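You operate a simulated robot arm through the tools that you are given. There is no shell and no other tool. Be economical: measure what you need, move in short steps, check, and stop when the job is done.

Carry out the task below with a simulated two-armed robot. There is one attempt and no reset: what you move stays moved.

JOB
Open the SAMPLE drawer, hold the long mould still and pull out its punch.
Fine: punch on the purple mat, mould left where it lay, drawer shut again. Set down upright: small punch. Where these are worked on the way, their far stop is far enough and under half their travel is too little: sample drawer.

Only the result counts: the job must be done as asked and must still hold three seconds after the hand-in. Knocking over, shifting, dropping, spilling or breaking anything else fails it.

ROBOT AND FRAMES
Two 7-joint arms with two-finger parallel grippers on one trunk, on a base that drives. Base frame: it is fixed to the floor where the robot stands at the start and does not move with it; the origin is under the middle of the robot, x ahead of it, y to its left, z up; the surface under the hand at the start is at about z = 800. Readings come in mm, rad, newtons and seconds.
The left shoulder is at the start at [70, 133, 1176], the right one opposite. With the tool pointing down near the work surface each hand reaches from about 100 to 640 mm from the robot's upright axis, wherever it stands, measured 20 degrees to its own side. Places, roughly: purple mat [500, -400, 800]; sample drawer [600, -300, 500]; sample tile (6x6x2 cm) [600, -400, 500]; sample tile (6x6x3 cm) [700, -200, 600]. Payload 1.57 kg a hand.
The tool frame of a hand sits at the grasp point between the pads (the TCP): z along the fingers, y along the line on which they close. The tips reach 30 mm beyond it. Largest opening 80 mm; finger width 17, thickness 12; the body of the gripper, 40 by 82 mm, starts 80 mm behind the TCP.
Orientation is that of the tool frame in the base frame, as a unit quaternion [w, x, y, z]. With the fingers straight down and closing along the base's y, the tool's x points along the base's -x, its y along +y and its z along -z.

CONTROLS
- The arms move only by the tool step_arm. It takes "left_commands", "right_commands" or both (then of equal length, played together; a hand with none holds still); each is a list of rows, each an object (a shift or turn left out is 0, a gripper value left out holds the last) with "dr": the turn, a rotation vector about the tool's x, y, z in rad, a list of three; "delta_pos": the shift along the tool's x, y, z in m, a list of three; "gripper": the closure, from 0 (fully open) to 1 (shut). In form: [{"dr": [rx, ry, rz], "delta_pos": [tx, ty, tz], "gripper": gripper}, ...]. A call has 1 to 12 rows; each row shifts and turns the commanded pose from where the row before left it, along the tool's axes as they then stand. A row lasts 0.2 s, in which the tool goes at most 50 mm and 0.15 rad; a call with a longer step from one row to the next is refused whole, and so is a gripper value outside its range. Where a pose cannot be reached the arm comes as near as it can. A force on the tool above 40 N (or 10 N above the force at the start of the call, whichever is more), or a blocked arm, ends the call early, and 0.2 s more pass. The fingers move at their own pace (about 153 mm/s each) and stop on an object; they squeeze with about 43 N. The grip force told is the motor's: it shows also when the fingers shut on nothing. Time passes only in rows, and 0.2 s behind the last, so rows that do not move let the fingers close. It gives the time, the measured TCP pose, the force on the tool (base axes), the opening and the grip force at its end, in the units of the frame above (readings bear some noise), with the torque about the TCP (base axes, N m) and any sound that the robot's microphone picked up.
- Cameras (640 x 400 px; columns grow to the right, rows downward): "scene" is now at [112.3, -36.5, 1377.8]; the picture's right is [-0.51, -0.86, 0.00], its down [-0.71, 0.43, -0.56] and it looks along [0.48, -0.29, -0.83] (base axes); focal length 214 px, centre (320, 200). "left" rides on the left gripper at [72, 7, -122] in its tool frame; the picture's right is [-0.09, 1.00, 0.00], its down [-0.84, -0.08, -0.54] and it looks along [-0.54, -0.05, 0.84] (tool axes); focal length 238 px, centre (320, 200). "right" rides on the right gripper at [72, -7, -122] in its tool frame; the picture's right is [0.09, 1.00, 0.00], its down [-0.84, 0.08, -0.54] and it looks along [-0.54, 0.05, 0.84] (tool axes); focal length 238 px, centre (320, 200). There is no depth. A picture from a camera that has moved, and an enlarged one, comes with that camera's place and axes in the base frame and with its lens.
- grab_frame(camera): a new picture of that camera. The clock stands still meanwhile.
- lift_body(by): slides the trunk up (or, below 0, down) by that many mm; the arms and the scene camera ride with it, the base frame stays. It gives what a move gives, with no picture.
- base_move(legs): drives the robot by 1 to 6 legs, each [ahead, left, turn to the left] in mm, mm and rad, along the robot's own axes; the way and the turn of a leg run together, so that a leg with both is an arc; at most 1500 mm and 3.142 rad a leg. The arms and the cameras ride along, it lands a little off, and it stops where it bumps. It gives what a move gives.
- pan_tilt(pan, tilt): turns the head with the scene camera to pan (to the left, within 1.501 rad either way) and tilt (down, from -0.506 to 1.204), counted from straight ahead of the robot. It gives what a move gives.
- inspect(camera, box): a new picture of the part [left, top, right, bottom] of that camera's present view, enlarged. The clock stands still meanwhile.
- job_done(): hands the job in; it is judged then, once.

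Go step by step. Nothing tells you exact positions but the pictures and the camera data: compare them with the known pose of the tool, close in by small moves and look again before you grip or let go. The budget is 120 turns and 88 pictures, counting those below and the enlarged ones. Unless the task says otherwise, let go and move clear before handing in, and close with one line.

The tools are called after "Request:" as a command line: name --argument value ..., lists and objects as JSON in quotes. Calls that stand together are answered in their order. step_arm: Moves the arms, as the interface text tells. Its arguments: {"type":"object","properties":{"left_commands":{"type":"array"},"right_commands":{"type":"array"}},"required":[]} The other tools are called the same way: lift_body (by) slides the trunk up or down; base_move (legs) drives the base; pan_tilt (pan, tilt) turns the head that bears the scene camera; grab_frame (camera) takes a picture; inspect (camera, box) takes an enlarged picture of a part of a camera's view; job_done () hands the job in.

At the start:

```text
clock: 0.0
left_tool_pos: [476.7, -46.7, 1169.6]
left_tcp_rot: [-0.002, -0.001, 1.0, 0.0]
left_force: [0.2, 0.1, 0.3]
left_ft_torque: [0.02, 0.04, -0.01]
left_opening: 80.0
left_gripper_force: 0.0
right_tool_pos: [347.7, -424.6, 1088.8]
right_tcp_rot: [0.0, 0.0, 1.0, 0.0]
right_force: [0.2, -0.5, -0.2]
right_ft_torque: [0.0, 0.02, -0.01]
right_opening: 80.2
right_gripper_force: 0.1
trunk travel left (down, up): [-750.0, 190.0]
robot x, y, heading: [1.9, -3.5, -0.004]
head pan, tilt: [-0.541, 0.976]
```

scene: 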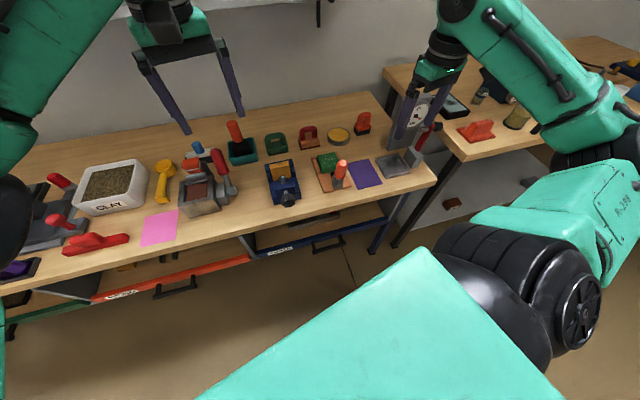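
right: 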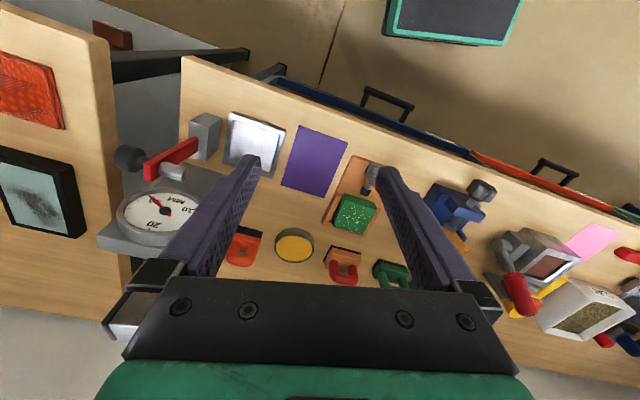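
left: 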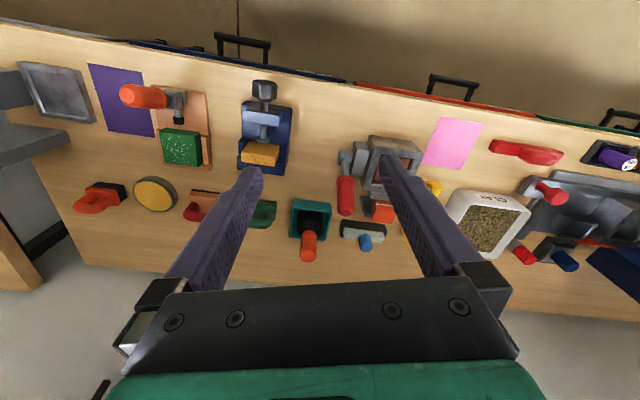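

I see a bench with several tools, a purple mat and drawers with labels beneath; I'll zoom in on the labels and the area near the mat.

Request:
inspect --camera "scene" --box '[60, 200, 400, 320]'

Request:
inspect --camera "scene" --box '[160, 100, 440, 260]'

```text
1.88 times, centred on (230, 260) of scene
camera zoom: at [112.3, -36.5, 1377.8], right [-0.51, -0.86, 0.0], down [-0.71, 0.43, -0.56], along [0.48, -0.29, -0.83], focal length 404 px, centre (489, 87)
```

zoom: 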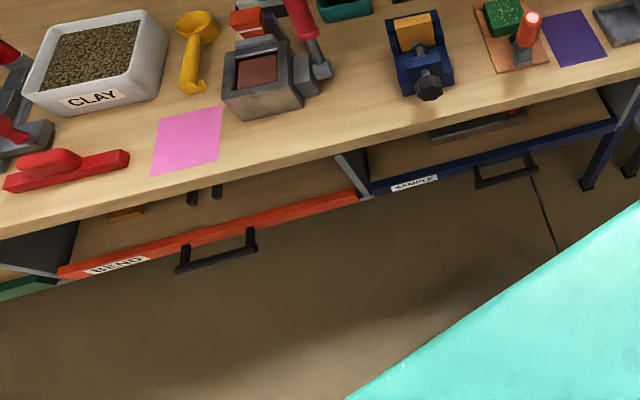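

```text
2.29 times, centred on (300, 180) of scene
camera zoom: at [112.3, -36.5, 1377.8], right [-0.51, -0.86, 0.0], down [-0.71, 0.43, -0.56], along [0.48, -0.29, -0.83], focal length 490 px, centre (366, 246)
```

zoom: 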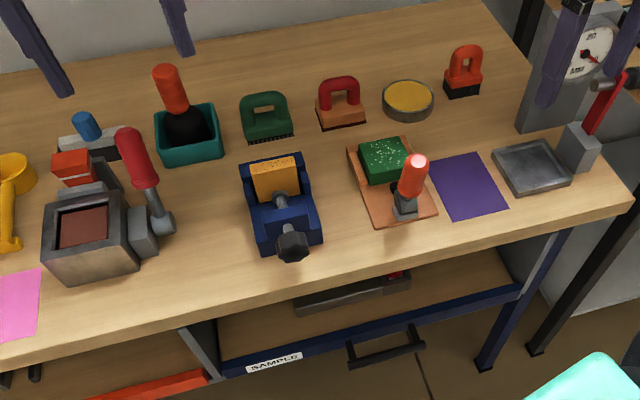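

The blue-fronted drawer is SAMPLE, with a long grey mould inside; its handle is about [385, -250, 500]. I'll back the base up to make room for it to open, and look at it with the head.

Request:
base_move --legs '[[-400, 0, 0]]'

Request:
pan_tilt --pan -0.35 --tilt 0.85

Request:
grab_frame --camera "scene"

```text
clock: 2.5
left_tool_pos: [85.9, -46.4, 1168.6]
left_tcp_rot: [0.0, -0.002, 1.0, 0.0]
left_force: [0.2, 0.4, 0.0]
left_ft_torque: [-0.02, -0.01, 0.02]
left_opening: 80.0
left_gripper_force: 0.1
right_tool_pos: [-41.8, -424.3, 1088.4]
right_tcp_rot: [-0.001, -0.001, 1.0, 0.0]
right_force: [-0.9, 0.4, -0.2]
right_ft_torque: [-0.01, -0.02, 0.01]
right_opening: 80.1
right_gripper_force: 0.0
trunk travel left (down, up): [-750.0, 190.0]
robot x, y, heading: [-390.4, -1.4, 0.002]
head pan, tilt: [-0.541, 0.976]
```

```text
clock: 3.2
left_tool_pos: [85.1, -46.1, 1169.4]
left_tcp_rot: [0.0, -0.002, 1.0, 0.0]
left_force: [0.0, -0.2, 0.7]
left_ft_torque: [-0.01, -0.03, 0.04]
left_opening: 80.0
left_gripper_force: 0.1
right_tool_pos: [-43.4, -424.6, 1089.6]
right_tcp_rot: [0.0, -0.001, 1.0, 0.0]
right_force: [-0.4, 0.5, -0.8]
right_ft_torque: [-0.03, -0.03, 0.0]
right_opening: 80.0
right_gripper_force: 0.0
trunk travel left (down, up): [-750.0, 190.0]
robot x, y, heading: [-393.7, 2.1, 0.01]
head pan, tilt: [-0.351, 0.85]
```

```text
82 pictures are left
camera scene: at [-267.2, -26.8, 1387.2], right [-0.34, -0.94, 0.0], down [-0.71, 0.26, -0.66], along [0.62, -0.23, -0.75], focal length 214 px, centre (320, 200)
```

scene: 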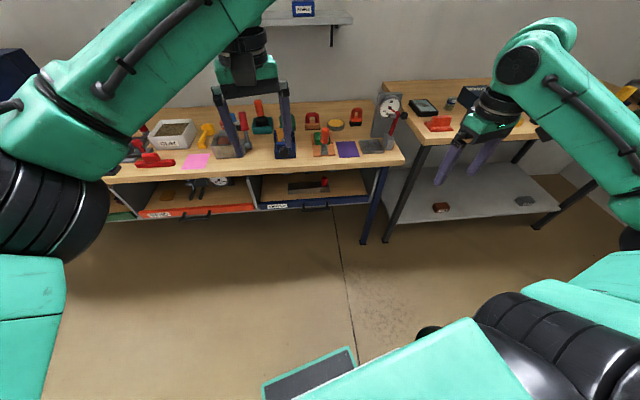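

Clear floor between me and the bench. I'll lower the trunk to see and reach the drawer.

Request:
lift_body --by -350

Request:
pan_tilt --pan -0.35 --tilt 0.6

Request:
grab_frame --camera "scene"

Request:
inspect --camera "scene" --box '[230, 110, 430, 235]'

```text
clock: 6.6
left_tool_pos: [85.8, -45.2, 820.5]
left_tcp_rot: [-0.001, -0.002, 1.0, 0.0]
left_force: [0.2, -0.1, 0.2]
left_ft_torque: [-0.01, 0.04, -0.01]
left_opening: 80.1
left_gripper_force: 0.0
right_tool_pos: [-42.8, -424.2, 739.6]
right_tcp_rot: [0.0, 0.0, 1.0, 0.0]
right_force: [-0.2, 0.7, -0.1]
right_ft_torque: [0.0, -0.02, -0.01]
right_opening: 79.9
right_gripper_force: 0.0
trunk travel left (down, up): [-400.0, 540.0]
robot x, y, heading: [-390.7, 1.0, -0.0]
head pan, tilt: [-0.351, 0.85]
```

```text
clock: 7.4
left_tool_pos: [85.4, -45.4, 819.9]
left_tcp_rot: [-0.001, -0.002, 1.0, 0.0]
left_force: [0.2, -0.6, 0.4]
left_ft_torque: [-0.02, 0.0, 0.03]
left_opening: 79.8
left_gripper_force: 0.1
right_tool_pos: [-42.8, -424.8, 737.8]
right_tcp_rot: [-0.001, -0.001, 1.0, 0.0]
right_force: [0.5, -0.7, -0.3]
right_ft_torque: [0.03, -0.02, -0.01]
right_opening: 79.8
right_gripper_force: 0.1
trunk travel left (down, up): [-400.0, 540.0]
robot x, y, heading: [-394.8, 0.2, 0.002]
head pan, tilt: [-0.351, 0.6]
```

```text
81 pictures are left
camera scene: at [-257.1, -30.3, 1058.0], right [-0.34, -0.94, 0.0], down [-0.53, 0.19, -0.82], along [0.77, -0.28, -0.57], focal length 214 px, centre (320, 200)
```

scene: 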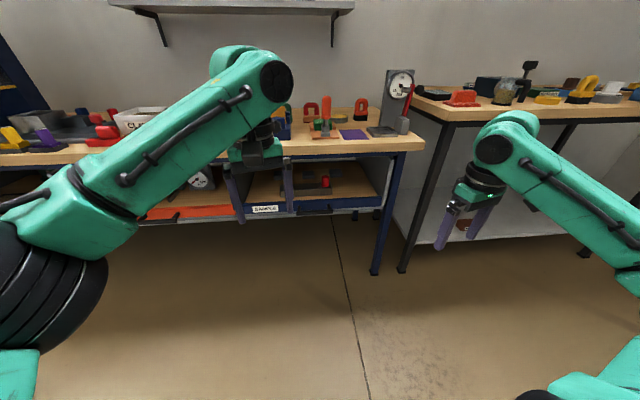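

```text
3.20 times, centred on (330, 172) of scene
camera zoom: at [-257.1, -30.3, 1058.0], right [-0.34, -0.94, 0.0], down [-0.53, 0.19, -0.82], along [0.77, -0.28, -0.57], focal length 686 px, centre (288, 288)
```

zoom: 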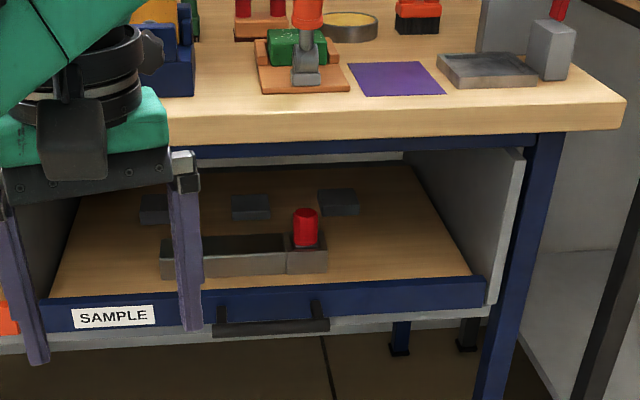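

The handle bar triangulates to about [373, -240, 537]; the long mould with the red punch lies inside the drawer. I'll turn the right hand so it points forward with fingers closing vertically.

Request:
step_arm --right_commands '[{"dr": [0, 0, 0.143]}, {"dr": [0, 0, 0.143]}, {"dr": [0, 0, 0.143]}, {"dr": [0, 0, 0.143]}, {"dr": [0, 0, 0.143]}, {"dr": [0, 0, 0.143]}, {"dr": [0, 0, 0.143]}, {"dr": [0, 0, 0.143]}, {"dr": [0, 0, 0.143]}, {"dr": [0, 0, 0.143]}, {"dr": [0, 0, 0.141]}]'

Request:
step_arm --right_commands '[{"dr": [-0.143, 0, 0]}, {"dr": [-0.143, 0, 0]}, {"dr": [-0.143, 0, 0]}, {"dr": [-0.143, 0, 0]}, {"dr": [-0.143, 0, 0]}, {"dr": [-0.143, 0, 0]}, {"dr": [-0.143, 0, 0]}, {"dr": [-0.143, 0, 0]}, {"dr": [-0.143, 0, 0]}, {"dr": [-0.143, 0, 0]}, {"dr": [-0.141, 0, 0]}]'

```text
clock: 9.8
left_tool_pos: [84.3, -45.5, 820.2]
left_tcp_rot: [-0.002, -0.001, 1.0, 0.0]
left_force: [0.0, 0.0, 0.4]
left_ft_torque: [0.0, -0.01, -0.02]
left_opening: 80.0
left_gripper_force: 0.0
right_tool_pos: [-43.6, -423.2, 739.1]
right_tcp_rot: [0.0, 0.707, 0.708, -0.001]
right_force: [0.3, -0.1, -0.3]
right_ft_torque: [0.02, 0.03, 0.01]
right_opening: 79.8
right_gripper_force: 0.0
trunk travel left (down, up): [-400.0, 540.0]
robot x, y, heading: [-390.4, -0.5, -0.003]
head pan, tilt: [-0.351, 0.6]
```

```text
clock: 12.2
left_tool_pos: [85.3, -45.9, 819.4]
left_tcp_rot: [0.0, -0.001, 1.0, 0.0]
left_force: [0.0, 0.5, -0.1]
left_ft_torque: [0.01, -0.01, 0.01]
left_opening: 80.1
left_gripper_force: 0.1
right_tool_pos: [-0.2, -419.0, 758.8]
right_tcp_rot: [0.5, 0.499, 0.5, 0.501]
right_force: [-0.2, 0.1, -0.7]
right_ft_torque: [-0.03, -0.01, -0.04]
right_opening: 80.2
right_gripper_force: 0.0
right hand out of reach, approached as far as the arm can: row 6, 7, 8, 10
trunk travel left (down, up): [-400.0, 540.0]
robot x, y, heading: [-390.2, -0.5, 0.006]
head pan, tilt: [-0.351, 0.6]
```

Orientation reached. Now bring the right hand in front of the handle.

Request:
step_arm --right_commands '[{"delta_pos": [0.02, -0.02, 0.03]}, {"delta_pos": [0.02, -0.025, 0.03]}, {"delta_pos": [0.02, -0.025, 0.03]}, {"delta_pos": [0.02, -0.025, 0.03]}, {"delta_pos": [0.02, -0.025, 0.03]}, {"delta_pos": [0.02, -0.025, 0.03]}, {"delta_pos": [0.02, -0.025, 0.03]}, {"delta_pos": [0.02, -0.025, 0.03]}, {"delta_pos": [0.02, -0.02, 0.01]}, {}]'

Request:
grab_frame --camera "right"

Request:
grab_frame --camera "scene"

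```text
clock: 12.9
left_tool_pos: [85.4, -45.5, 818.5]
left_tcp_rot: [-0.001, -0.002, 1.0, 0.0]
left_force: [0.8, 0.0, 1.0]
left_ft_torque: [-0.01, 0.01, -0.02]
left_opening: 80.0
left_gripper_force: 0.2
right_tool_pos: [72.3, -395.1, 731.4]
right_tcp_rot: [0.543, 0.471, 0.52, 0.463]
right_force: [0.2, -0.6, -1.0]
right_ft_torque: [0.01, -0.01, -0.04]
right_opening: 80.1
right_gripper_force: 0.1
trunk travel left (down, up): [-400.0, 540.0]
robot x, y, heading: [-390.3, 1.5, 0.002]
head pan, tilt: [-0.351, 0.6]
stopped in row 3 (right hand): the arm was blocked; the commanded pose is now the measured one
```

```text
79 pictures are left
camera right: at [-48.8, -320.6, 713.7], right [-0.01, 0.22, 0.98], down [-0.57, -0.8, 0.17], along [0.82, -0.55, 0.13], focal length 238 px, centre (320, 200)
```

right: 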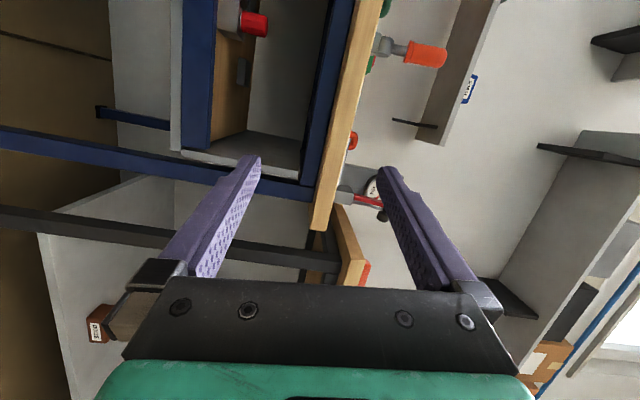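

```text
78 pictures are left
camera scene: at [-256.9, -30.0, 1058.1], right [-0.34, -0.94, 0.0], down [-0.53, 0.19, -0.82], along [0.78, -0.28, -0.57], focal length 214 px, centre (320, 200)
```

scene: 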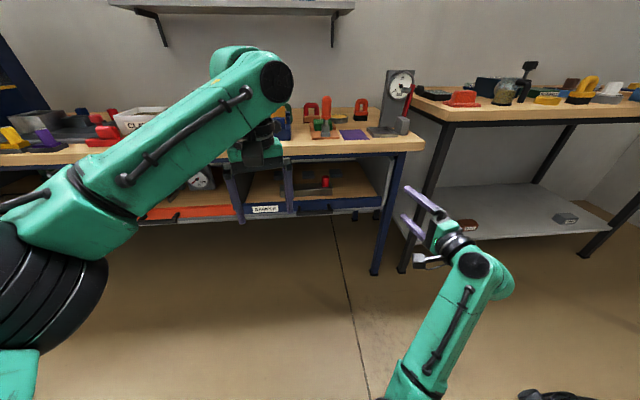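

The arm was blocked mid-way, probably by a joint limit. I'll lower the trunk instead of the hand, then correct the orientation.

Request:
lift_body --by -190

Request:
step_arm --right_commands '[{"dr": [0.015, 0.031, 0.129]}, {"delta_pos": [0.02, 0, 0.01]}, {"delta_pos": [0.02, 0, 0.01]}, {"delta_pos": [0.02, 0, 0.01]}, {"delta_pos": [0.02, 0, 0.01]}]'

```text
clock: 15.0
left_tool_pos: [86.7, -46.4, 629.2]
left_tcp_rot: [0.0, -0.001, 1.0, 0.0]
left_force: [0.1, -0.4, 0.3]
left_ft_torque: [-0.02, 0.03, -0.03]
left_opening: 79.9
left_gripper_force: 0.0
right_tool_pos: [72.5, -394.5, 541.1]
right_tcp_rot: [0.542, 0.471, 0.519, 0.463]
right_force: [0.2, -0.3, 0.7]
right_ft_torque: [0.01, 0.01, 0.0]
right_opening: 80.1
right_gripper_force: 0.1
trunk travel left (down, up): [-210.0, 730.0]
robot x, y, heading: [-393.0, -0.1, -0.002]
head pan, tilt: [-0.351, 0.6]
```

```text
clock: 16.3
left_tool_pos: [85.6, -46.1, 629.9]
left_tcp_rot: [0.0, -0.001, 1.0, 0.001]
left_force: [0.4, 0.5, 0.3]
left_ft_torque: [0.02, 0.03, -0.04]
left_opening: 80.1
left_gripper_force: 0.0
right_tool_pos: [110.4, -339.7, 565.4]
right_tcp_rot: [0.546, 0.467, 0.526, 0.455]
right_force: [0.5, -0.1, 0.1]
right_ft_torque: [0.01, 0.0, 0.0]
right_opening: 80.0
right_gripper_force: 0.1
trunk travel left (down, up): [-210.0, 730.0]
robot x, y, heading: [-388.9, -0.5, 0.003]
head pan, tilt: [-0.351, 0.6]
stopped in row 5 (right hand): the arm was blocked; the commanded pose is now the measured one
```

The roll seems to be at a wrist limit. I'll roll the hand by half a turn the other way (the gripper is symmetric).

Request:
step_arm --right_commands '[{"dr": [0, 0, -0.145]}, {"dr": [0, 0, -0.145]}, {"dr": [0, 0, -0.145]}, {"dr": [0, 0, -0.145]}, {"dr": [0, 0, -0.145]}, {"dr": [0, 0, -0.145]}, {"dr": [0, 0, -0.145]}, {"dr": [0, 0, -0.145]}, {"dr": [0, 0, -0.145]}, {"dr": [0, 0, -0.145]}]'

Request:
step_arm --right_commands '[{"dr": [0, 0, -0.145]}, {"dr": [0, 0, -0.145]}, {"dr": [0, 0, -0.145]}, {"dr": [0, 0, -0.145]}, {"dr": [0, 0, -0.145]}, {"dr": [0, 0, -0.145]}, {"dr": [0, 0, -0.145]}, {"dr": [0, 0, -0.145]}, {"dr": [0, 0, -0.145]}, {"dr": [0, 0, -0.145]}]'

```text
clock: 18.5
left_tool_pos: [84.8, -46.4, 629.0]
left_tcp_rot: [-0.001, -0.002, 1.0, 0.0]
left_force: [0.2, -0.4, -0.6]
left_ft_torque: [0.02, 0.01, -0.02]
left_opening: 80.3
left_gripper_force: 0.1
right_tool_pos: [110.3, -339.5, 564.9]
right_tcp_rot: [0.711, 0.0, 0.703, -0.019]
right_force: [0.1, -0.2, 0.0]
right_ft_torque: [0.03, 0.03, -0.01]
right_opening: 79.9
right_gripper_force: 0.0
trunk travel left (down, up): [-210.0, 730.0]
robot x, y, heading: [-387.7, -2.6, 0.004]
head pan, tilt: [-0.351, 0.6]
```

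```text
clock: 20.7
left_tool_pos: [85.5, -44.4, 629.3]
left_tcp_rot: [-0.001, -0.001, 1.0, 0.0]
left_force: [0.3, 0.6, 0.5]
left_ft_torque: [0.01, -0.02, 0.04]
left_opening: 79.9
left_gripper_force: 0.0
right_tool_pos: [109.6, -339.3, 564.7]
right_tcp_rot: [0.519, -0.465, 0.526, -0.487]
right_force: [0.3, -0.3, -0.6]
right_ft_torque: [-0.01, 0.02, 0.02]
right_opening: 80.1
right_gripper_force: 0.1
trunk travel left (down, up): [-210.0, 730.0]
robot x, y, heading: [-393.3, -2.6, 0.005]
head pan, tilt: [-0.351, 0.6]
```

Rolled. Now align exactly and bring the hand to a point ~100 mm in front of the handle.

Request:
step_arm --right_commands '[{"dr": [-0.015, -0.029, -0.093]}, {"delta_pos": [-0.025, 0.007, 0.03]}, {"delta_pos": [-0.025, 0.007, 0.03]}, {"delta_pos": [-0.025, 0.007, 0.03]}, {"delta_pos": [-0.025, 0.007, 0.03]}, {"delta_pos": [0, 0, 0.03]}, {}]'

Request:
grab_frame --camera "right"

Request:
grab_frame --camera "scene"

```text
clock: 22.3
left_tool_pos: [85.1, -45.0, 630.2]
left_tcp_rot: [-0.001, -0.002, 1.0, 0.0]
left_force: [-0.3, 0.0, -0.4]
left_ft_torque: [-0.01, 0.0, 0.03]
left_opening: 80.0
left_gripper_force: 0.1
right_tool_pos: [260.3, -236.2, 535.1]
right_tcp_rot: [0.501, -0.501, 0.501, -0.498]
right_force: [0.6, 0.0, -0.5]
right_ft_torque: [0.01, -0.03, 0.01]
right_opening: 79.9
right_gripper_force: 0.1
trunk travel left (down, up): [-210.0, 730.0]
robot x, y, heading: [-390.4, -2.2, -0.002]
head pan, tilt: [-0.351, 0.6]
```

```text
77 pictures are left
camera right: at [137.4, -308.5, 541.8], right [0.0, -0.09, -1.0], down [-0.54, 0.84, -0.07], along [0.84, 0.54, -0.05], focal length 238 px, centre (320, 200)
```

right: 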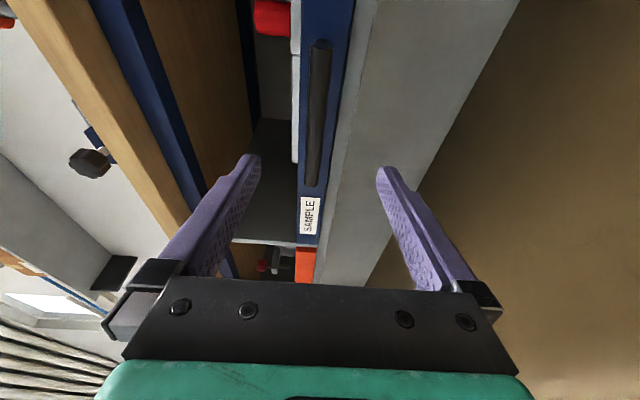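

```text
76 pictures are left
camera scene: at [-257.0, -30.4, 868.1], right [-0.34, -0.94, 0.0], down [-0.53, 0.19, -0.82], along [0.78, -0.28, -0.57], focal length 214 px, centre (320, 200)
```

scene: 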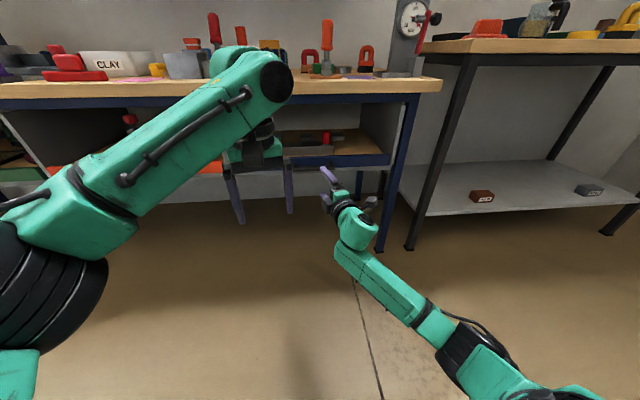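

Handle is aligned with the gripper centre (z≈536, y≈-241). Advance.

Request:
step_arm --right_commands '[{"delta_pos": [0.004, 0, 0.03]}, {"delta_pos": [0, 0, 0.03]}, {"delta_pos": [0, 0, 0.025]}, {}]'

Request:
grab_frame --camera "right"

```text
clock: 23.3
left_tool_pos: [84.8, -45.3, 629.1]
left_tcp_rot: [-0.001, -0.002, 1.0, -0.001]
left_force: [0.2, -0.6, -0.3]
left_ft_torque: [0.0, -0.02, -0.02]
left_opening: 79.9
left_gripper_force: 0.0
right_tool_pos: [345.6, -242.7, 537.2]
right_tcp_rot: [0.501, -0.5, 0.501, -0.499]
right_force: [-0.6, 1.8, 0.2]
right_ft_torque: [-0.02, 0.03, -0.03]
right_opening: 80.0
right_gripper_force: 0.0
trunk travel left (down, up): [-210.0, 730.0]
robot x, y, heading: [-389.7, 0.3, -0.001]
head pan, tilt: [-0.351, 0.6]
```

```text
75 pictures are left
camera right: at [222.4, -314.6, 543.7], right [0.0, -0.09, -1.0], down [-0.54, 0.84, -0.08], along [0.84, 0.54, -0.05], focal length 238 px, centre (320, 200)
```

right: 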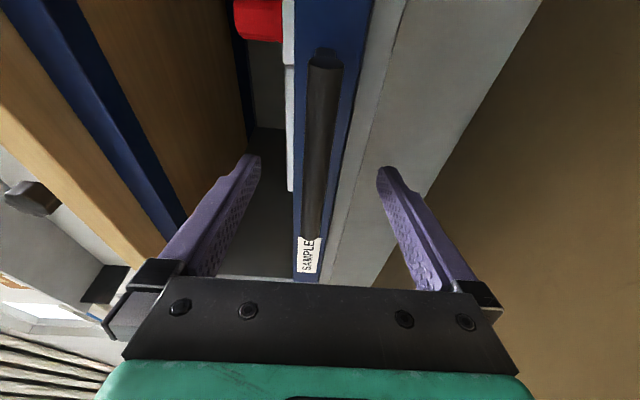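

Well lined up. A little further, then close on the bar.

Request:
step_arm --right_commands '[{"delta_pos": [0, 0, 0.018]}, {"gripper": 1}, {"gripper": 1}, {"gripper": 1}, {"gripper": 1}]'

Request:
grab_frame --camera "right"

```text
clock: 24.5
left_tool_pos: [84.8, -45.8, 631.0]
left_tcp_rot: [0.0, -0.002, 1.0, -0.001]
left_force: [-0.4, 0.5, 0.1]
left_ft_torque: [0.03, -0.04, 0.01]
left_opening: 80.3
left_gripper_force: 0.0
right_tool_pos: [361.2, -243.8, 539.1]
right_tcp_rot: [-0.5, 0.499, -0.5, 0.501]
right_force: [6.0, -3.1, 11.6]
right_ft_torque: [-0.07, -0.15, 0.22]
right_opening: 18.0
right_gripper_force: 32.5
trunk travel left (down, up): [-210.0, 730.0]
robot x, y, heading: [-395.7, 1.5, 0.001]
head pan, tilt: [-0.351, 0.6]
```

```text
74 pictures are left
camera right: at [239.2, -315.0, 546.0], right [0.0, -0.09, -1.0], down [-0.54, 0.84, -0.08], along [0.84, 0.54, -0.05], focal length 238 px, centre (320, 200)
```

right: 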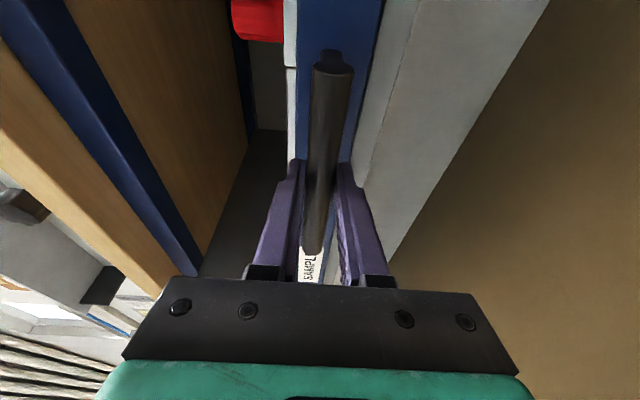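

Bar gripped (18 mm). Pull gently with the arm.

Request:
step_arm --right_commands '[{"delta_pos": [0, 0, -0.015], "gripper": 1}, {"delta_pos": [0, 0, -0.02]}, {"delta_pos": [0, 0, -0.02]}, {"delta_pos": [0, 0, -0.02]}, {"delta_pos": [0, 0, -0.02]}, {"delta_pos": [0, 0, -0.02]}]'

```text
clock: 25.9
left_tool_pos: [85.1, -44.0, 630.2]
left_tcp_rot: [0.001, -0.002, 1.0, -0.003]
left_force: [-0.1, -0.5, 1.5]
left_ft_torque: [-0.02, 0.02, 0.0]
left_opening: 80.0
left_gripper_force: 0.1
right_tool_pos: [245.6, -238.5, 540.2]
right_tcp_rot: [0.503, -0.502, 0.497, -0.498]
right_force: [9.4, 31.7, 9.6]
right_ft_torque: [0.03, -0.09, 0.59]
right_opening: 17.8
right_gripper_force: 32.2
trunk travel left (down, up): [-210.0, 730.0]
robot x, y, heading: [-392.7, 0.0, -0.006]
head pan, tilt: [-0.351, 0.6]
```

The drawer slides out. Ease the sideways load and keep pulling.

Request:
step_arm --right_commands '[{"delta_pos": [-0.004, 0, -0.005]}, {"delta_pos": [0, 0, -0.02]}, {"delta_pos": [0, 0, -0.02]}, {"delta_pos": [0, 0, -0.02]}, {"delta_pos": [0, 0, -0.02]}]'

Request:
grab_frame --camera "scene"

```text
clock: 27.1
left_tool_pos: [85.3, -42.5, 629.9]
left_tcp_rot: [0.0, -0.001, 1.0, -0.002]
left_force: [0.2, 1.0, -0.6]
left_ft_torque: [0.03, 0.01, -0.02]
left_opening: 79.7
left_gripper_force: 0.3
right_tool_pos: [163.3, -234.8, 539.9]
right_tcp_rot: [0.503, -0.502, 0.497, -0.498]
right_force: [7.2, 31.4, 9.3]
right_ft_torque: [0.01, -0.07, 0.57]
right_opening: 17.6
right_gripper_force: 32.1
trunk travel left (down, up): [-210.0, 730.0]
robot x, y, heading: [-391.6, -3.1, 0.003]
head pan, tilt: [-0.351, 0.6]
```

```text
73 pictures are left
camera scene: at [-257.3, -26.9, 868.2], right [-0.34, -0.94, 0.0], down [-0.53, 0.19, -0.83], along [0.78, -0.28, -0.56], focal length 214 px, centre (320, 200)
```

scene: 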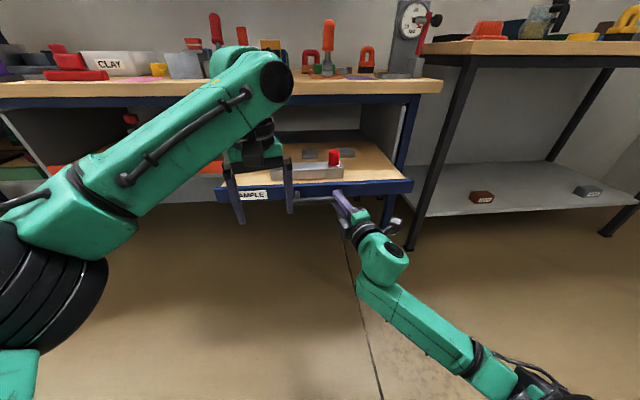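

Drawer is open about 200 mm. I'll lift the left hand clear and pull on to the stop.

Request:
step_arm --right_commands '[{"delta_pos": [-0.003, 0, -0.015]}, {"delta_pos": [0, 0, -0.02]}, {"delta_pos": [0, 0, -0.02]}, {"delta_pos": [0, 0, -0.02]}, {"delta_pos": [0, 0, -0.015]}]' --left_commands '[{"delta_pos": [0, 0, -0.04]}, {"delta_pos": [0, 0, -0.04]}, {"delta_pos": [0, 0, -0.04]}, {"delta_pos": [0, 0, -0.03]}, {}]'

```text
clock: 28.3
left_tool_pos: [57.6, -24.0, 742.3]
left_tcp_rot: [0.0, -0.001, 1.0, -0.003]
left_force: [-0.2, -0.1, -0.5]
left_ft_torque: [0.01, -0.01, -0.02]
left_opening: 79.9
left_gripper_force: 0.0
left hand out of reach, approached as far as the arm can: row 2, 3, 4
right_tool_pos: [71.4, -232.9, 540.2]
right_tcp_rot: [0.503, -0.502, 0.497, -0.499]
right_force: [11.9, 32.0, 8.5]
right_ft_torque: [0.0, -0.12, 0.39]
right_opening: 17.6
right_gripper_force: 32.6
trunk travel left (down, up): [-210.0, 730.0]
robot x, y, heading: [-396.3, -1.2, 0.002]
head pan, tilt: [-0.351, 0.6]
```

Still sliding freely at ~290 mm. A bit more to find the stop.

Request:
step_arm --right_commands '[{"delta_pos": [-0.002, 0, -0.015]}, {"delta_pos": [0, 0, -0.015]}, {"delta_pos": [0, 0, -0.015]}]'

Request:
grab_frame --camera "scene"

```text
clock: 29.1
left_tool_pos: [59.0, -25.9, 741.6]
left_tcp_rot: [0.0, -0.001, 1.0, -0.002]
left_force: [-0.1, 0.2, 0.0]
left_ft_torque: [-0.01, 0.05, -0.02]
left_opening: 80.2
left_gripper_force: 0.0
right_tool_pos: [44.2, -234.4, 539.7]
right_tcp_rot: [-0.5, 0.499, -0.499, 0.502]
right_force: [33.3, 9.2, 24.2]
right_ft_torque: [0.05, -0.43, 0.07]
right_opening: 17.6
right_gripper_force: 32.3
right hand out of reach, approached as far as the arm can: row 3
trunk travel left (down, up): [-210.0, 730.0]
robot x, y, heading: [-390.2, -0.9, 0.009]
head pan, tilt: [-0.351, 0.6]
```

```text
72 pictures are left
camera scene: at [-256.0, -28.7, 868.3], right [-0.34, -0.94, 0.0], down [-0.53, 0.19, -0.83], along [0.77, -0.28, -0.56], focal length 214 px, centre (320, 200)
```

scene: 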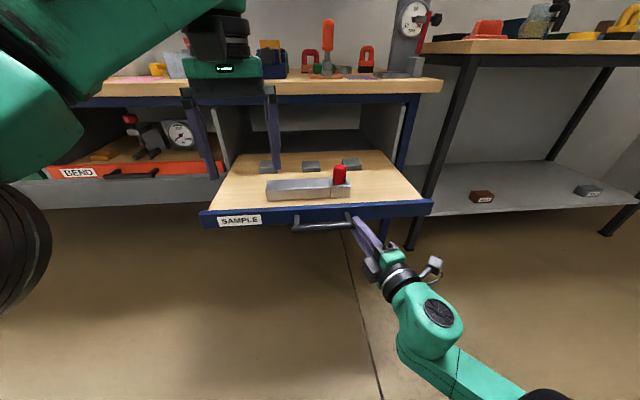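

The drawer is at its stop (~317 mm open). Release the handle and look closely at the contents.

Request:
step_arm --right_commands '[{"gripper": 0}, {"gripper": 0}, {"gripper": 0}]'

Request:
inspect --camera "scene" --box '[200, 120, 440, 270]'

Request:
grab_frame --camera "left"

```text
clock: 29.9
left_tool_pos: [58.4, -25.8, 741.6]
left_tcp_rot: [0.001, -0.001, 1.0, 0.0]
left_force: [-0.6, 0.0, -1.0]
left_ft_torque: [0.0, 0.0, -0.02]
left_opening: 80.1
left_gripper_force: 0.1
right_tool_pos: [42.7, -234.0, 537.5]
right_tcp_rot: [0.5, -0.499, 0.501, -0.5]
right_force: [-0.6, 0.2, 0.3]
right_ft_torque: [0.0, 0.03, 0.02]
right_opening: 80.2
right_gripper_force: 0.1
trunk travel left (down, up): [-210.0, 730.0]
robot x, y, heading: [-393.5, -0.9, 0.001]
head pan, tilt: [-0.351, 0.6]
```

```text
2.67 times, centred on (320, 195) of scene
camera zoom: at [-257.2, -30.4, 868.1], right [-0.34, -0.94, 0.0], down [-0.53, 0.19, -0.82], along [0.78, -0.28, -0.57], focal length 572 px, centre (320, 213)
```

zoom: 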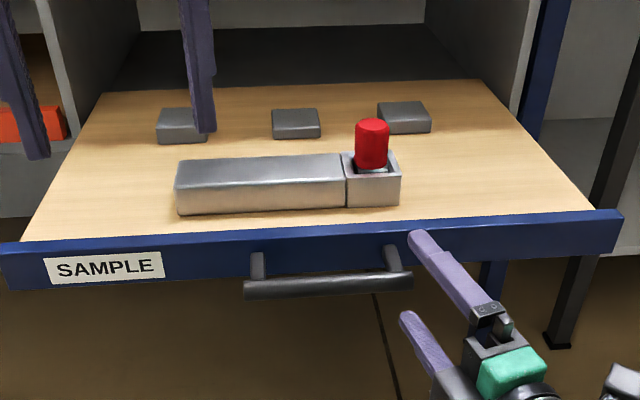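

```text
70 pictures are left
camera left: at [-14.9, -21.4, 864.8], right [0.09, 1.0, 0.0], down [0.84, -0.08, 0.54], along [0.54, -0.05, -0.84], focal length 238 px, centre (320, 200)
```

left: 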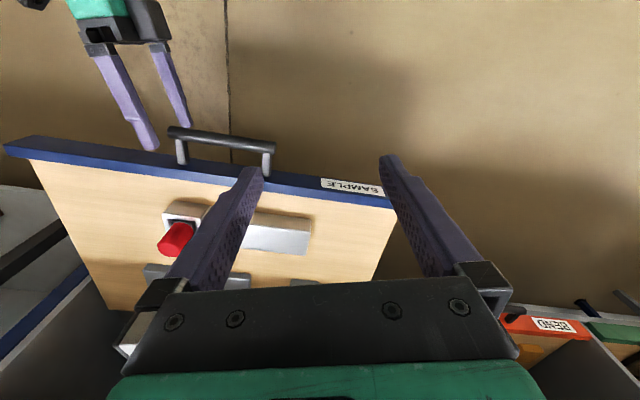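

The bench and drawer are turned about -0.24 rad relative to the base frame; the mould is a long grey block with the red punch standing in its right end. I'll back off from the handle and raise the trunk.

Request:
base_move --legs '[[-120, 0, 0]]'

Request:
lift_body --by 300

Request:
step_arm --right_commands '[{"dr": [-0.143, 0, 0]}, {"dr": [-0.143, 0, 0]}, {"dr": [-0.143, 0, 0]}, {"dr": [-0.143, 0, 0]}, {"dr": [-0.143, 0, 0]}, {"dr": [-0.143, 0, 0]}, {"dr": [-0.143, 0, 0]}, {"dr": [-0.143, 0, 0]}, {"dr": [-0.143, 0, 0]}, {"dr": [-0.143, 0, 0]}, {"dr": [-0.141, 0, 0]}]'

Request:
pan_tilt --pan -0.2 --tilt 0.8

Request:
grab_frame --camera "scene"

```text
clock: 31.2
left_tool_pos: [-64.9, -28.0, 741.3]
left_tcp_rot: [0.001, -0.001, 1.0, 0.0]
left_force: [-1.0, -1.2, 0.1]
left_ft_torque: [-0.01, 0.01, -0.03]
left_opening: 79.8
left_gripper_force: 0.0
right_tool_pos: [-78.0, -235.8, 537.8]
right_tcp_rot: [0.501, -0.499, 0.5, -0.499]
right_force: [0.8, -0.4, 0.4]
right_ft_torque: [-0.01, 0.03, 0.02]
right_opening: 80.0
right_gripper_force: 0.0
trunk travel left (down, up): [-210.0, 730.0]
robot x, y, heading: [-512.5, 3.6, 0.0]
head pan, tilt: [-0.351, 0.6]
```

```text
clock: 34.2
left_tool_pos: [-63.0, -27.9, 1042.2]
left_tcp_rot: [0.001, -0.001, 1.0, -0.001]
left_force: [-0.2, -0.5, 0.3]
left_ft_torque: [0.01, 0.02, 0.03]
left_opening: 79.8
left_gripper_force: 0.0
right_tool_pos: [-77.6, -234.8, 837.7]
right_tcp_rot: [0.5, -0.499, 0.502, -0.499]
right_force: [0.5, -0.8, -0.4]
right_ft_torque: [-0.02, -0.01, -0.03]
right_opening: 79.8
right_gripper_force: 0.1
trunk travel left (down, up): [-510.0, 430.0]
robot x, y, heading: [-511.5, 1.3, 0.001]
head pan, tilt: [-0.351, 0.6]
```

```text
clock: 36.6
left_tool_pos: [-63.3, -28.4, 1041.8]
left_tcp_rot: [0.0, -0.001, 1.0, 0.0]
left_force: [0.6, 0.6, -0.1]
left_ft_torque: [0.0, 0.0, -0.02]
left_opening: 80.0
left_gripper_force: 0.0
right_tool_pos: [-34.6, -258.7, 789.2]
right_tcp_rot: [0.008, -0.696, 0.718, -0.03]
right_force: [0.1, -0.6, -1.1]
right_ft_torque: [0.02, -0.02, -0.02]
right_opening: 80.3
right_gripper_force: 0.1
right hand out of reach, approached as far as the arm can: row 1, 2, 3, 4
trunk travel left (down, up): [-510.0, 430.0]
robot x, y, heading: [-511.6, -1.6, 0.002]
head pan, tilt: [-0.351, 0.6]
```

```text
clock: 37.3
left_tool_pos: [-65.2, -27.2, 1043.2]
left_tcp_rot: [0.001, 0.0, 1.0, 0.0]
left_force: [0.3, 0.0, -0.5]
left_ft_torque: [0.0, -0.01, 0.03]
left_opening: 79.7
left_gripper_force: 0.1
right_tool_pos: [-36.2, -260.9, 789.5]
right_tcp_rot: [0.01, -0.694, 0.719, -0.03]
right_force: [-0.1, 0.3, 0.6]
right_ft_torque: [0.01, 0.02, -0.01]
right_opening: 79.9
right_gripper_force: 0.1
trunk travel left (down, up): [-510.0, 430.0]
robot x, y, heading: [-512.6, 1.4, 0.001]
head pan, tilt: [-0.201, 0.799]
```

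```text
69 pictures are left
camera scene: at [-382.7, -16.5, 1151.3], right [-0.2, -0.98, 0.0], down [-0.7, 0.14, -0.7], along [0.68, -0.14, -0.72], focal length 214 px, centre (320, 200)
```

scene: 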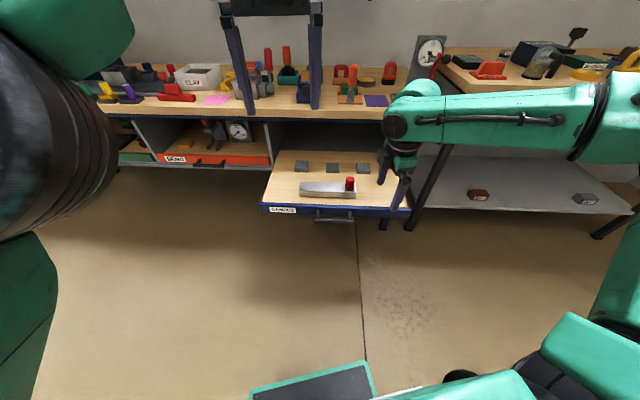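

I'll turn parallel to the bench and drive up so the mould is about 450 mm ahead.

Request:
base_move --legs '[[0, 0, -0.24], [255, 10, 0]]'

Request:
pan_tilt --pan 0.0 --tilt 1.0

Request:
grab_frame --camera "scene"

Request:
grab_frame --camera "left"

Request:
grab_frame --camera "right"

```text
clock: 40.0
left_tool_pos: [168.1, -192.2, 1042.8]
left_tcp_rot: [0.0, 0.125, 0.992, 0.0]
left_force: [-0.8, 0.1, 0.5]
left_ft_torque: [0.01, -0.01, 0.06]
left_opening: 80.0
left_gripper_force: 0.0
right_tool_pos: [136.8, -424.4, 789.2]
right_tcp_rot: [0.005, -0.599, 0.8, -0.032]
right_force: [-0.1, -1.2, 0.3]
right_ft_torque: [-0.01, 0.03, 0.01]
right_opening: 80.4
right_gripper_force: 0.1
trunk travel left (down, up): [-510.0, 430.0]
robot x, y, heading: [-260.4, -52.6, -0.248]
head pan, tilt: [-0.201, 0.799]
```

```text
clock: 40.7
left_tool_pos: [166.7, -191.9, 1041.5]
left_tcp_rot: [0.001, 0.125, 0.992, 0.001]
left_force: [-0.4, -0.6, -0.2]
left_ft_torque: [0.02, 0.02, 0.0]
left_opening: 79.8
left_gripper_force: 0.1
right_tool_pos: [136.2, -424.0, 788.1]
right_tcp_rot: [0.005, -0.599, 0.8, -0.031]
right_force: [0.4, 0.1, 0.2]
right_ft_torque: [-0.01, -0.02, 0.0]
right_opening: 79.8
right_gripper_force: 0.1
trunk travel left (down, up): [-510.0, 430.0]
robot x, y, heading: [-255.9, -54.0, -0.249]
head pan, tilt: [0.0, 1.0]
```

```text
68 pictures are left
camera scene: at [-143.2, -83.6, 1136.1], right [-0.25, -0.97, 0.0], down [-0.81, 0.21, -0.54], along [0.52, -0.13, -0.84], focal length 214 px, centre (320, 200)
```

scene: 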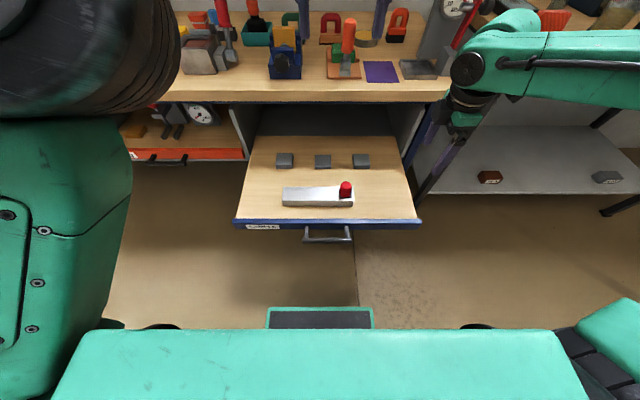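

```text
67 pictures are left
camera left: at [99.2, -168.5, 1164.8], right [0.34, 0.94, 0.0], down [0.79, -0.28, 0.54], along [0.51, -0.18, -0.84], focal length 238 px, centre (320, 200)
```

left: 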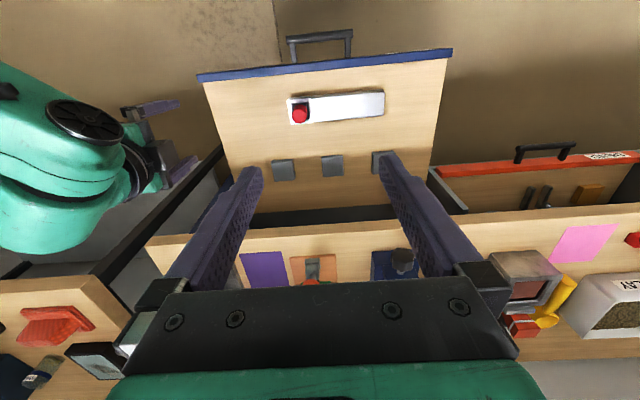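

```text
66 pictures are left
camera right: at [115.9, -489.4, 913.3], right [-0.98, 0.19, -0.05], down [0.14, 0.85, 0.51], along [0.14, 0.49, -0.86], focal length 238 px, centre (320, 200)
```

right: 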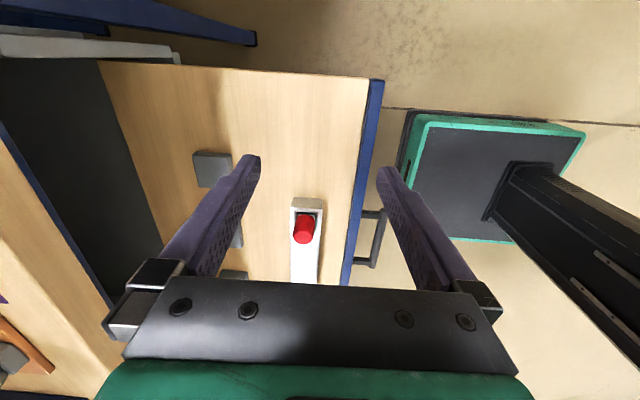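

From the cameras: punch top near [202, -255, 608], mould running to about [257, -65]. I'll position both hands above: left over the solid part of the mould, right over the punch.

Request:
step_arm --left_commands '[{"delta_pos": [-0.026, 0.044, 0]}, {"delta_pos": [-0.026, 0.044, 0]}, {"dr": [0, 0, 0.145]}, {"dr": [0, 0, 0.145]}, {"dr": [0, 0, 0.145]}, {"dr": [0, 0, 0.145]}, {"dr": [0, 0, 0.145]}, {"dr": [0, 0, 0.145]}, {"dr": [0, 0, 0.145]}, {"dr": [0, 0, 0.145]}, {"dr": [0, 0, 0.145]}, {"dr": [0, 0, 0.145]}]' --right_commands '[{}, {}, {}, {}, {"dr": [-0.055, -0.03, -0.02]}, {"delta_pos": [-0.036, -0.004, 0.014]}, {"delta_pos": [-0.036, -0.004, 0.014]}, {"delta_pos": [-0.036, -0.004, 0.014]}, {"delta_pos": [-0.036, -0.004, 0.014]}, {"delta_pos": [-0.036, -0.004, 0.014]}, {}, {}]'

Request:
step_arm --left_commands '[{"dr": [0, 0, 0.135]}, {"delta_pos": [0, 0, 0.045]}, {"delta_pos": [0, 0, 0.045]}, {"delta_pos": [0, 0, 0.045]}, {"delta_pos": [0, 0, 0.045]}, {}]'

Request:
grab_frame --camera "right"

Request:
grab_frame --camera "left"

Request:
grab_frame --camera "scene"

```text
refused: row 1 steps farther than a row can; nothing moved
```

```text
clock: 42.1
left_tool_pos: [167.5, -193.4, 864.6]
left_tcp_rot: [0.001, 0.191, 0.982, -0.001]
left_force: [-0.6, -0.7, -0.1]
left_ft_torque: [0.0, -0.01, 0.0]
left_opening: 80.0
left_gripper_force: 0.0
right_tool_pos: [136.6, -424.2, 789.4]
right_tcp_rot: [0.005, -0.599, 0.8, -0.032]
right_force: [-0.2, 1.1, 0.0]
right_ft_torque: [0.0, 0.0, 0.01]
right_opening: 80.0
right_gripper_force: 0.0
trunk travel left (down, up): [-510.0, 430.0]
robot x, y, heading: [-261.2, -56.0, -0.25]
head pan, tilt: [0.0, 1.0]
```

```text
65 pictures are left
camera right: at [115.5, -489.3, 913.6], right [-0.98, 0.19, -0.05], down [0.14, 0.85, 0.51], along [0.14, 0.49, -0.86], focal length 238 px, centre (320, 200)
```

right: 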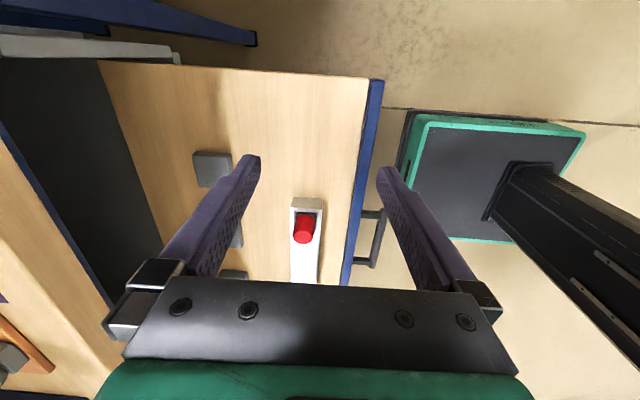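

```text
64 pictures are left
camera left: at [103.3, -160.9, 987.1], right [0.46, 0.89, 0.0], down [0.75, -0.38, 0.54], along [0.48, -0.25, -0.84], focal length 238 px, centre (320, 200)
```

left: 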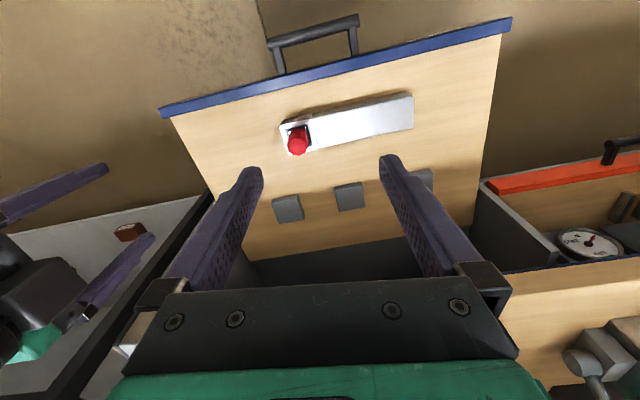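

```text
63 pictures are left
camera scene: at [-143.9, -83.4, 1136.2], right [-0.25, -0.97, 0.0], down [-0.81, 0.21, -0.54], along [0.52, -0.13, -0.84], focal length 214 px, centre (320, 200)
```

scene: 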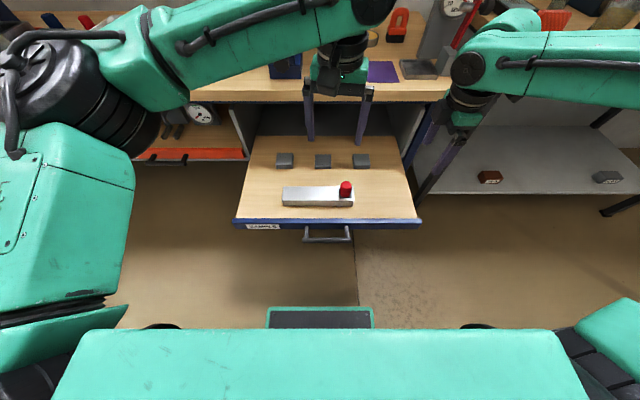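

Row too long was refused; the left came down by itself, still clear. Resend with corrected lengths.

Request:
step_arm --left_commands '[{"delta_pos": [-0.018, 0.045, 0]}, {"delta_pos": [-0.018, 0.045, 0]}, {"dr": [0, 0, 0.1452]}, {"dr": [0, 0, 0.1452]}, {"dr": [0, 0, 0.1452]}, {"dr": [0, 0, 0.1452]}, {"dr": [0, 0, 0.1452]}, {"dr": [0, 0, 0.1452]}, {"dr": [0, 0, 0.1452]}, {"dr": [0, 0, 0.1452]}, {"dr": [0, 0, 0.1452]}, {"dr": [0, 0, 0.1452]}]' --right_commands '[{}, {}, {}, {}, {"dr": [-0.055, -0.03, -0.02]}, {"delta_pos": [-0.036, -0.004, 0.014]}, {"delta_pos": [-0.036, -0.004, 0.014]}, {"delta_pos": [-0.036, -0.004, 0.014]}, {"delta_pos": [-0.036, -0.004, 0.014]}, {"delta_pos": [-0.036, -0.004, 0.014]}, {}, {}]'

Request:
grab_frame --camera "right"

Request:
grab_frame --camera "left"

```text
clock: 44.7
left_tool_pos: [234.6, -122.7, 862.5]
left_tcp_rot: [0.001, 0.795, 0.606, 0.0]
left_force: [0.1, -0.5, 0.3]
left_ft_torque: [0.01, 0.03, 0.0]
left_opening: 80.1
left_gripper_force: 0.0
right_tool_pos: [174.7, -273.5, 728.7]
right_tcp_rot: [0.001, -0.607, 0.794, 0.0]
right_force: [-0.3, 0.0, 0.3]
right_ft_torque: [-0.01, 0.02, 0.02]
right_opening: 80.1
right_gripper_force: 0.0
right hand out of reach, approached as far as the arm can: row 9, 10
trunk travel left (down, up): [-510.0, 430.0]
robot x, y, heading: [-259.7, -52.5, -0.256]
head pan, tilt: [0.0, 1.0]
```

```text
62 pictures are left
camera right: at [160.6, -345.0, 850.1], right [-0.99, 0.17, 0.0], down [0.14, 0.83, 0.54], along [0.1, 0.53, -0.84], focal length 238 px, centre (320, 200)
```

right: 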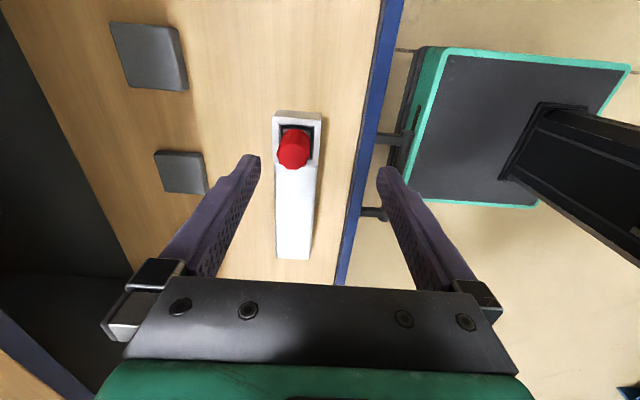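

```text
61 pictures are left
camera left: at [260.2, -55.3, 984.9], right [0.94, -0.35, 0.0], down [-0.3, -0.79, 0.54], along [-0.19, -0.51, -0.84], focal length 238 px, centre (320, 200)
```

left: 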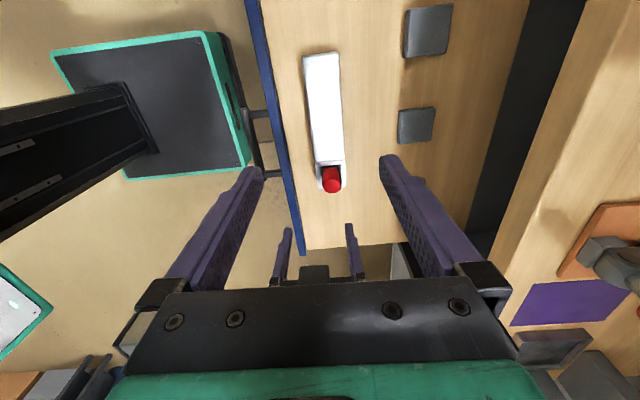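

Refined: punch axis ≈ [207.5, -256, top 614], mould top z≈573, width ≈50. Lower both hands part of the way and re-check.

Request:
step_arm --left_commands '[{"delta_pos": [0, 0.005, 0.044]}, {"delta_pos": [0, 0, 0.044]}, {"delta_pos": [0, 0, 0.044]}, {"delta_pos": [0, 0, 0.044]}, {"delta_pos": [0, 0, 0.044]}, {}]' --right_commands '[{}, {}, {"delta_pos": [-0.0084, -0.0091, 0.02]}, {"delta_pos": [-0.0084, -0.0091, 0.02]}, {"delta_pos": [-0.0084, -0.0091, 0.02]}, {}]'

Request:
grab_frame --camera "right"

Request:
grab_frame --camera "left"

```text
clock: 46.1
left_tool_pos: [240.2, -125.9, 640.8]
left_tcp_rot: [0.0, 0.795, 0.607, 0.001]
left_force: [-0.6, -0.3, 0.1]
left_ft_torque: [-0.01, -0.02, 0.0]
left_opening: 80.0
left_gripper_force: 0.0
right_tool_pos: [164.2, -284.1, 685.5]
right_tcp_rot: [0.001, -0.607, 0.794, -0.001]
right_force: [0.3, 0.4, 0.1]
right_ft_torque: [0.04, -0.04, -0.04]
right_opening: 80.2
right_gripper_force: 0.1
right hand out of reach, approached as far as the arm can: row 3, 4, 5
trunk travel left (down, up): [-510.0, 430.0]
robot x, y, heading: [-259.0, -53.9, -0.256]
head pan, tilt: [0.0, 1.0]
```

```text
60 pictures are left
camera right: at [150.1, -355.1, 807.1], right [-0.99, 0.17, 0.0], down [0.14, 0.83, 0.54], along [0.1, 0.53, -0.84], focal length 238 px, centre (320, 200)
```

right: 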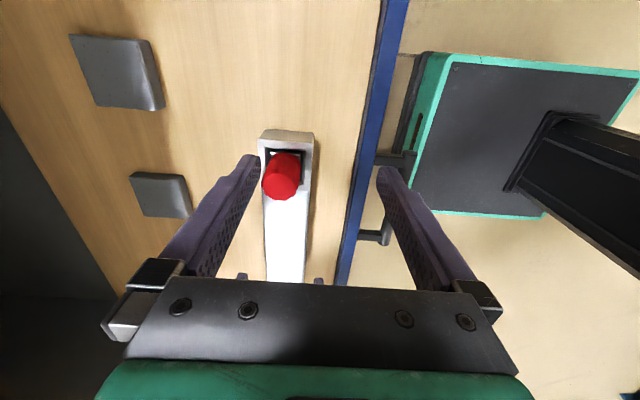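

```text
59 pictures are left
camera left: at [266.4, -59.1, 763.8], right [0.94, -0.35, 0.0], down [-0.3, -0.79, 0.54], along [-0.19, -0.51, -0.84], focal length 238 px, centre (320, 200)
```

left: 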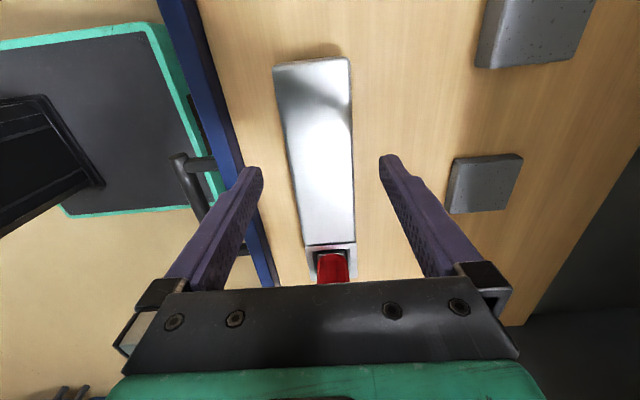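

The right arm is limited in this roll. As the punch handle is round, I'll turn the right hand back 90° to its natural orientation.

Request:
step_arm --right_commands '[{"dr": [0, 0, 0.143]}, {"dr": [0, 0, 0.143]}, {"dr": [0, 0, 0.143]}, {"dr": [0, 0, 0.143]}, {"dr": [0, 0, 0.143]}, {"dr": [0, 0, 0.143]}, {"dr": [0, 0, 0.143]}, {"dr": [0, 0, 0.143]}, {"dr": [0, 0, 0.143]}, {"dr": [0, 0, 0.143]}, {"dr": [0, 0, 0.141]}, {}]'

```text
clock: 48.7
left_tool_pos: [241.3, -126.6, 641.5]
left_tcp_rot: [0.001, 0.795, 0.606, 0.001]
left_force: [-0.5, 0.0, -0.3]
left_ft_torque: [0.01, -0.01, -0.02]
left_opening: 79.9
left_gripper_force: 0.2
right_tool_pos: [165.7, -283.2, 688.5]
right_tcp_rot: [0.001, 0.133, 0.991, 0.001]
right_force: [-0.4, -0.9, -0.3]
right_ft_torque: [0.0, 0.01, -0.02]
right_opening: 79.9
right_gripper_force: 0.1
trunk travel left (down, up): [-510.0, 430.0]
robot x, y, heading: [-261.6, -52.3, -0.255]
head pan, tilt: [0.0, 1.0]
```

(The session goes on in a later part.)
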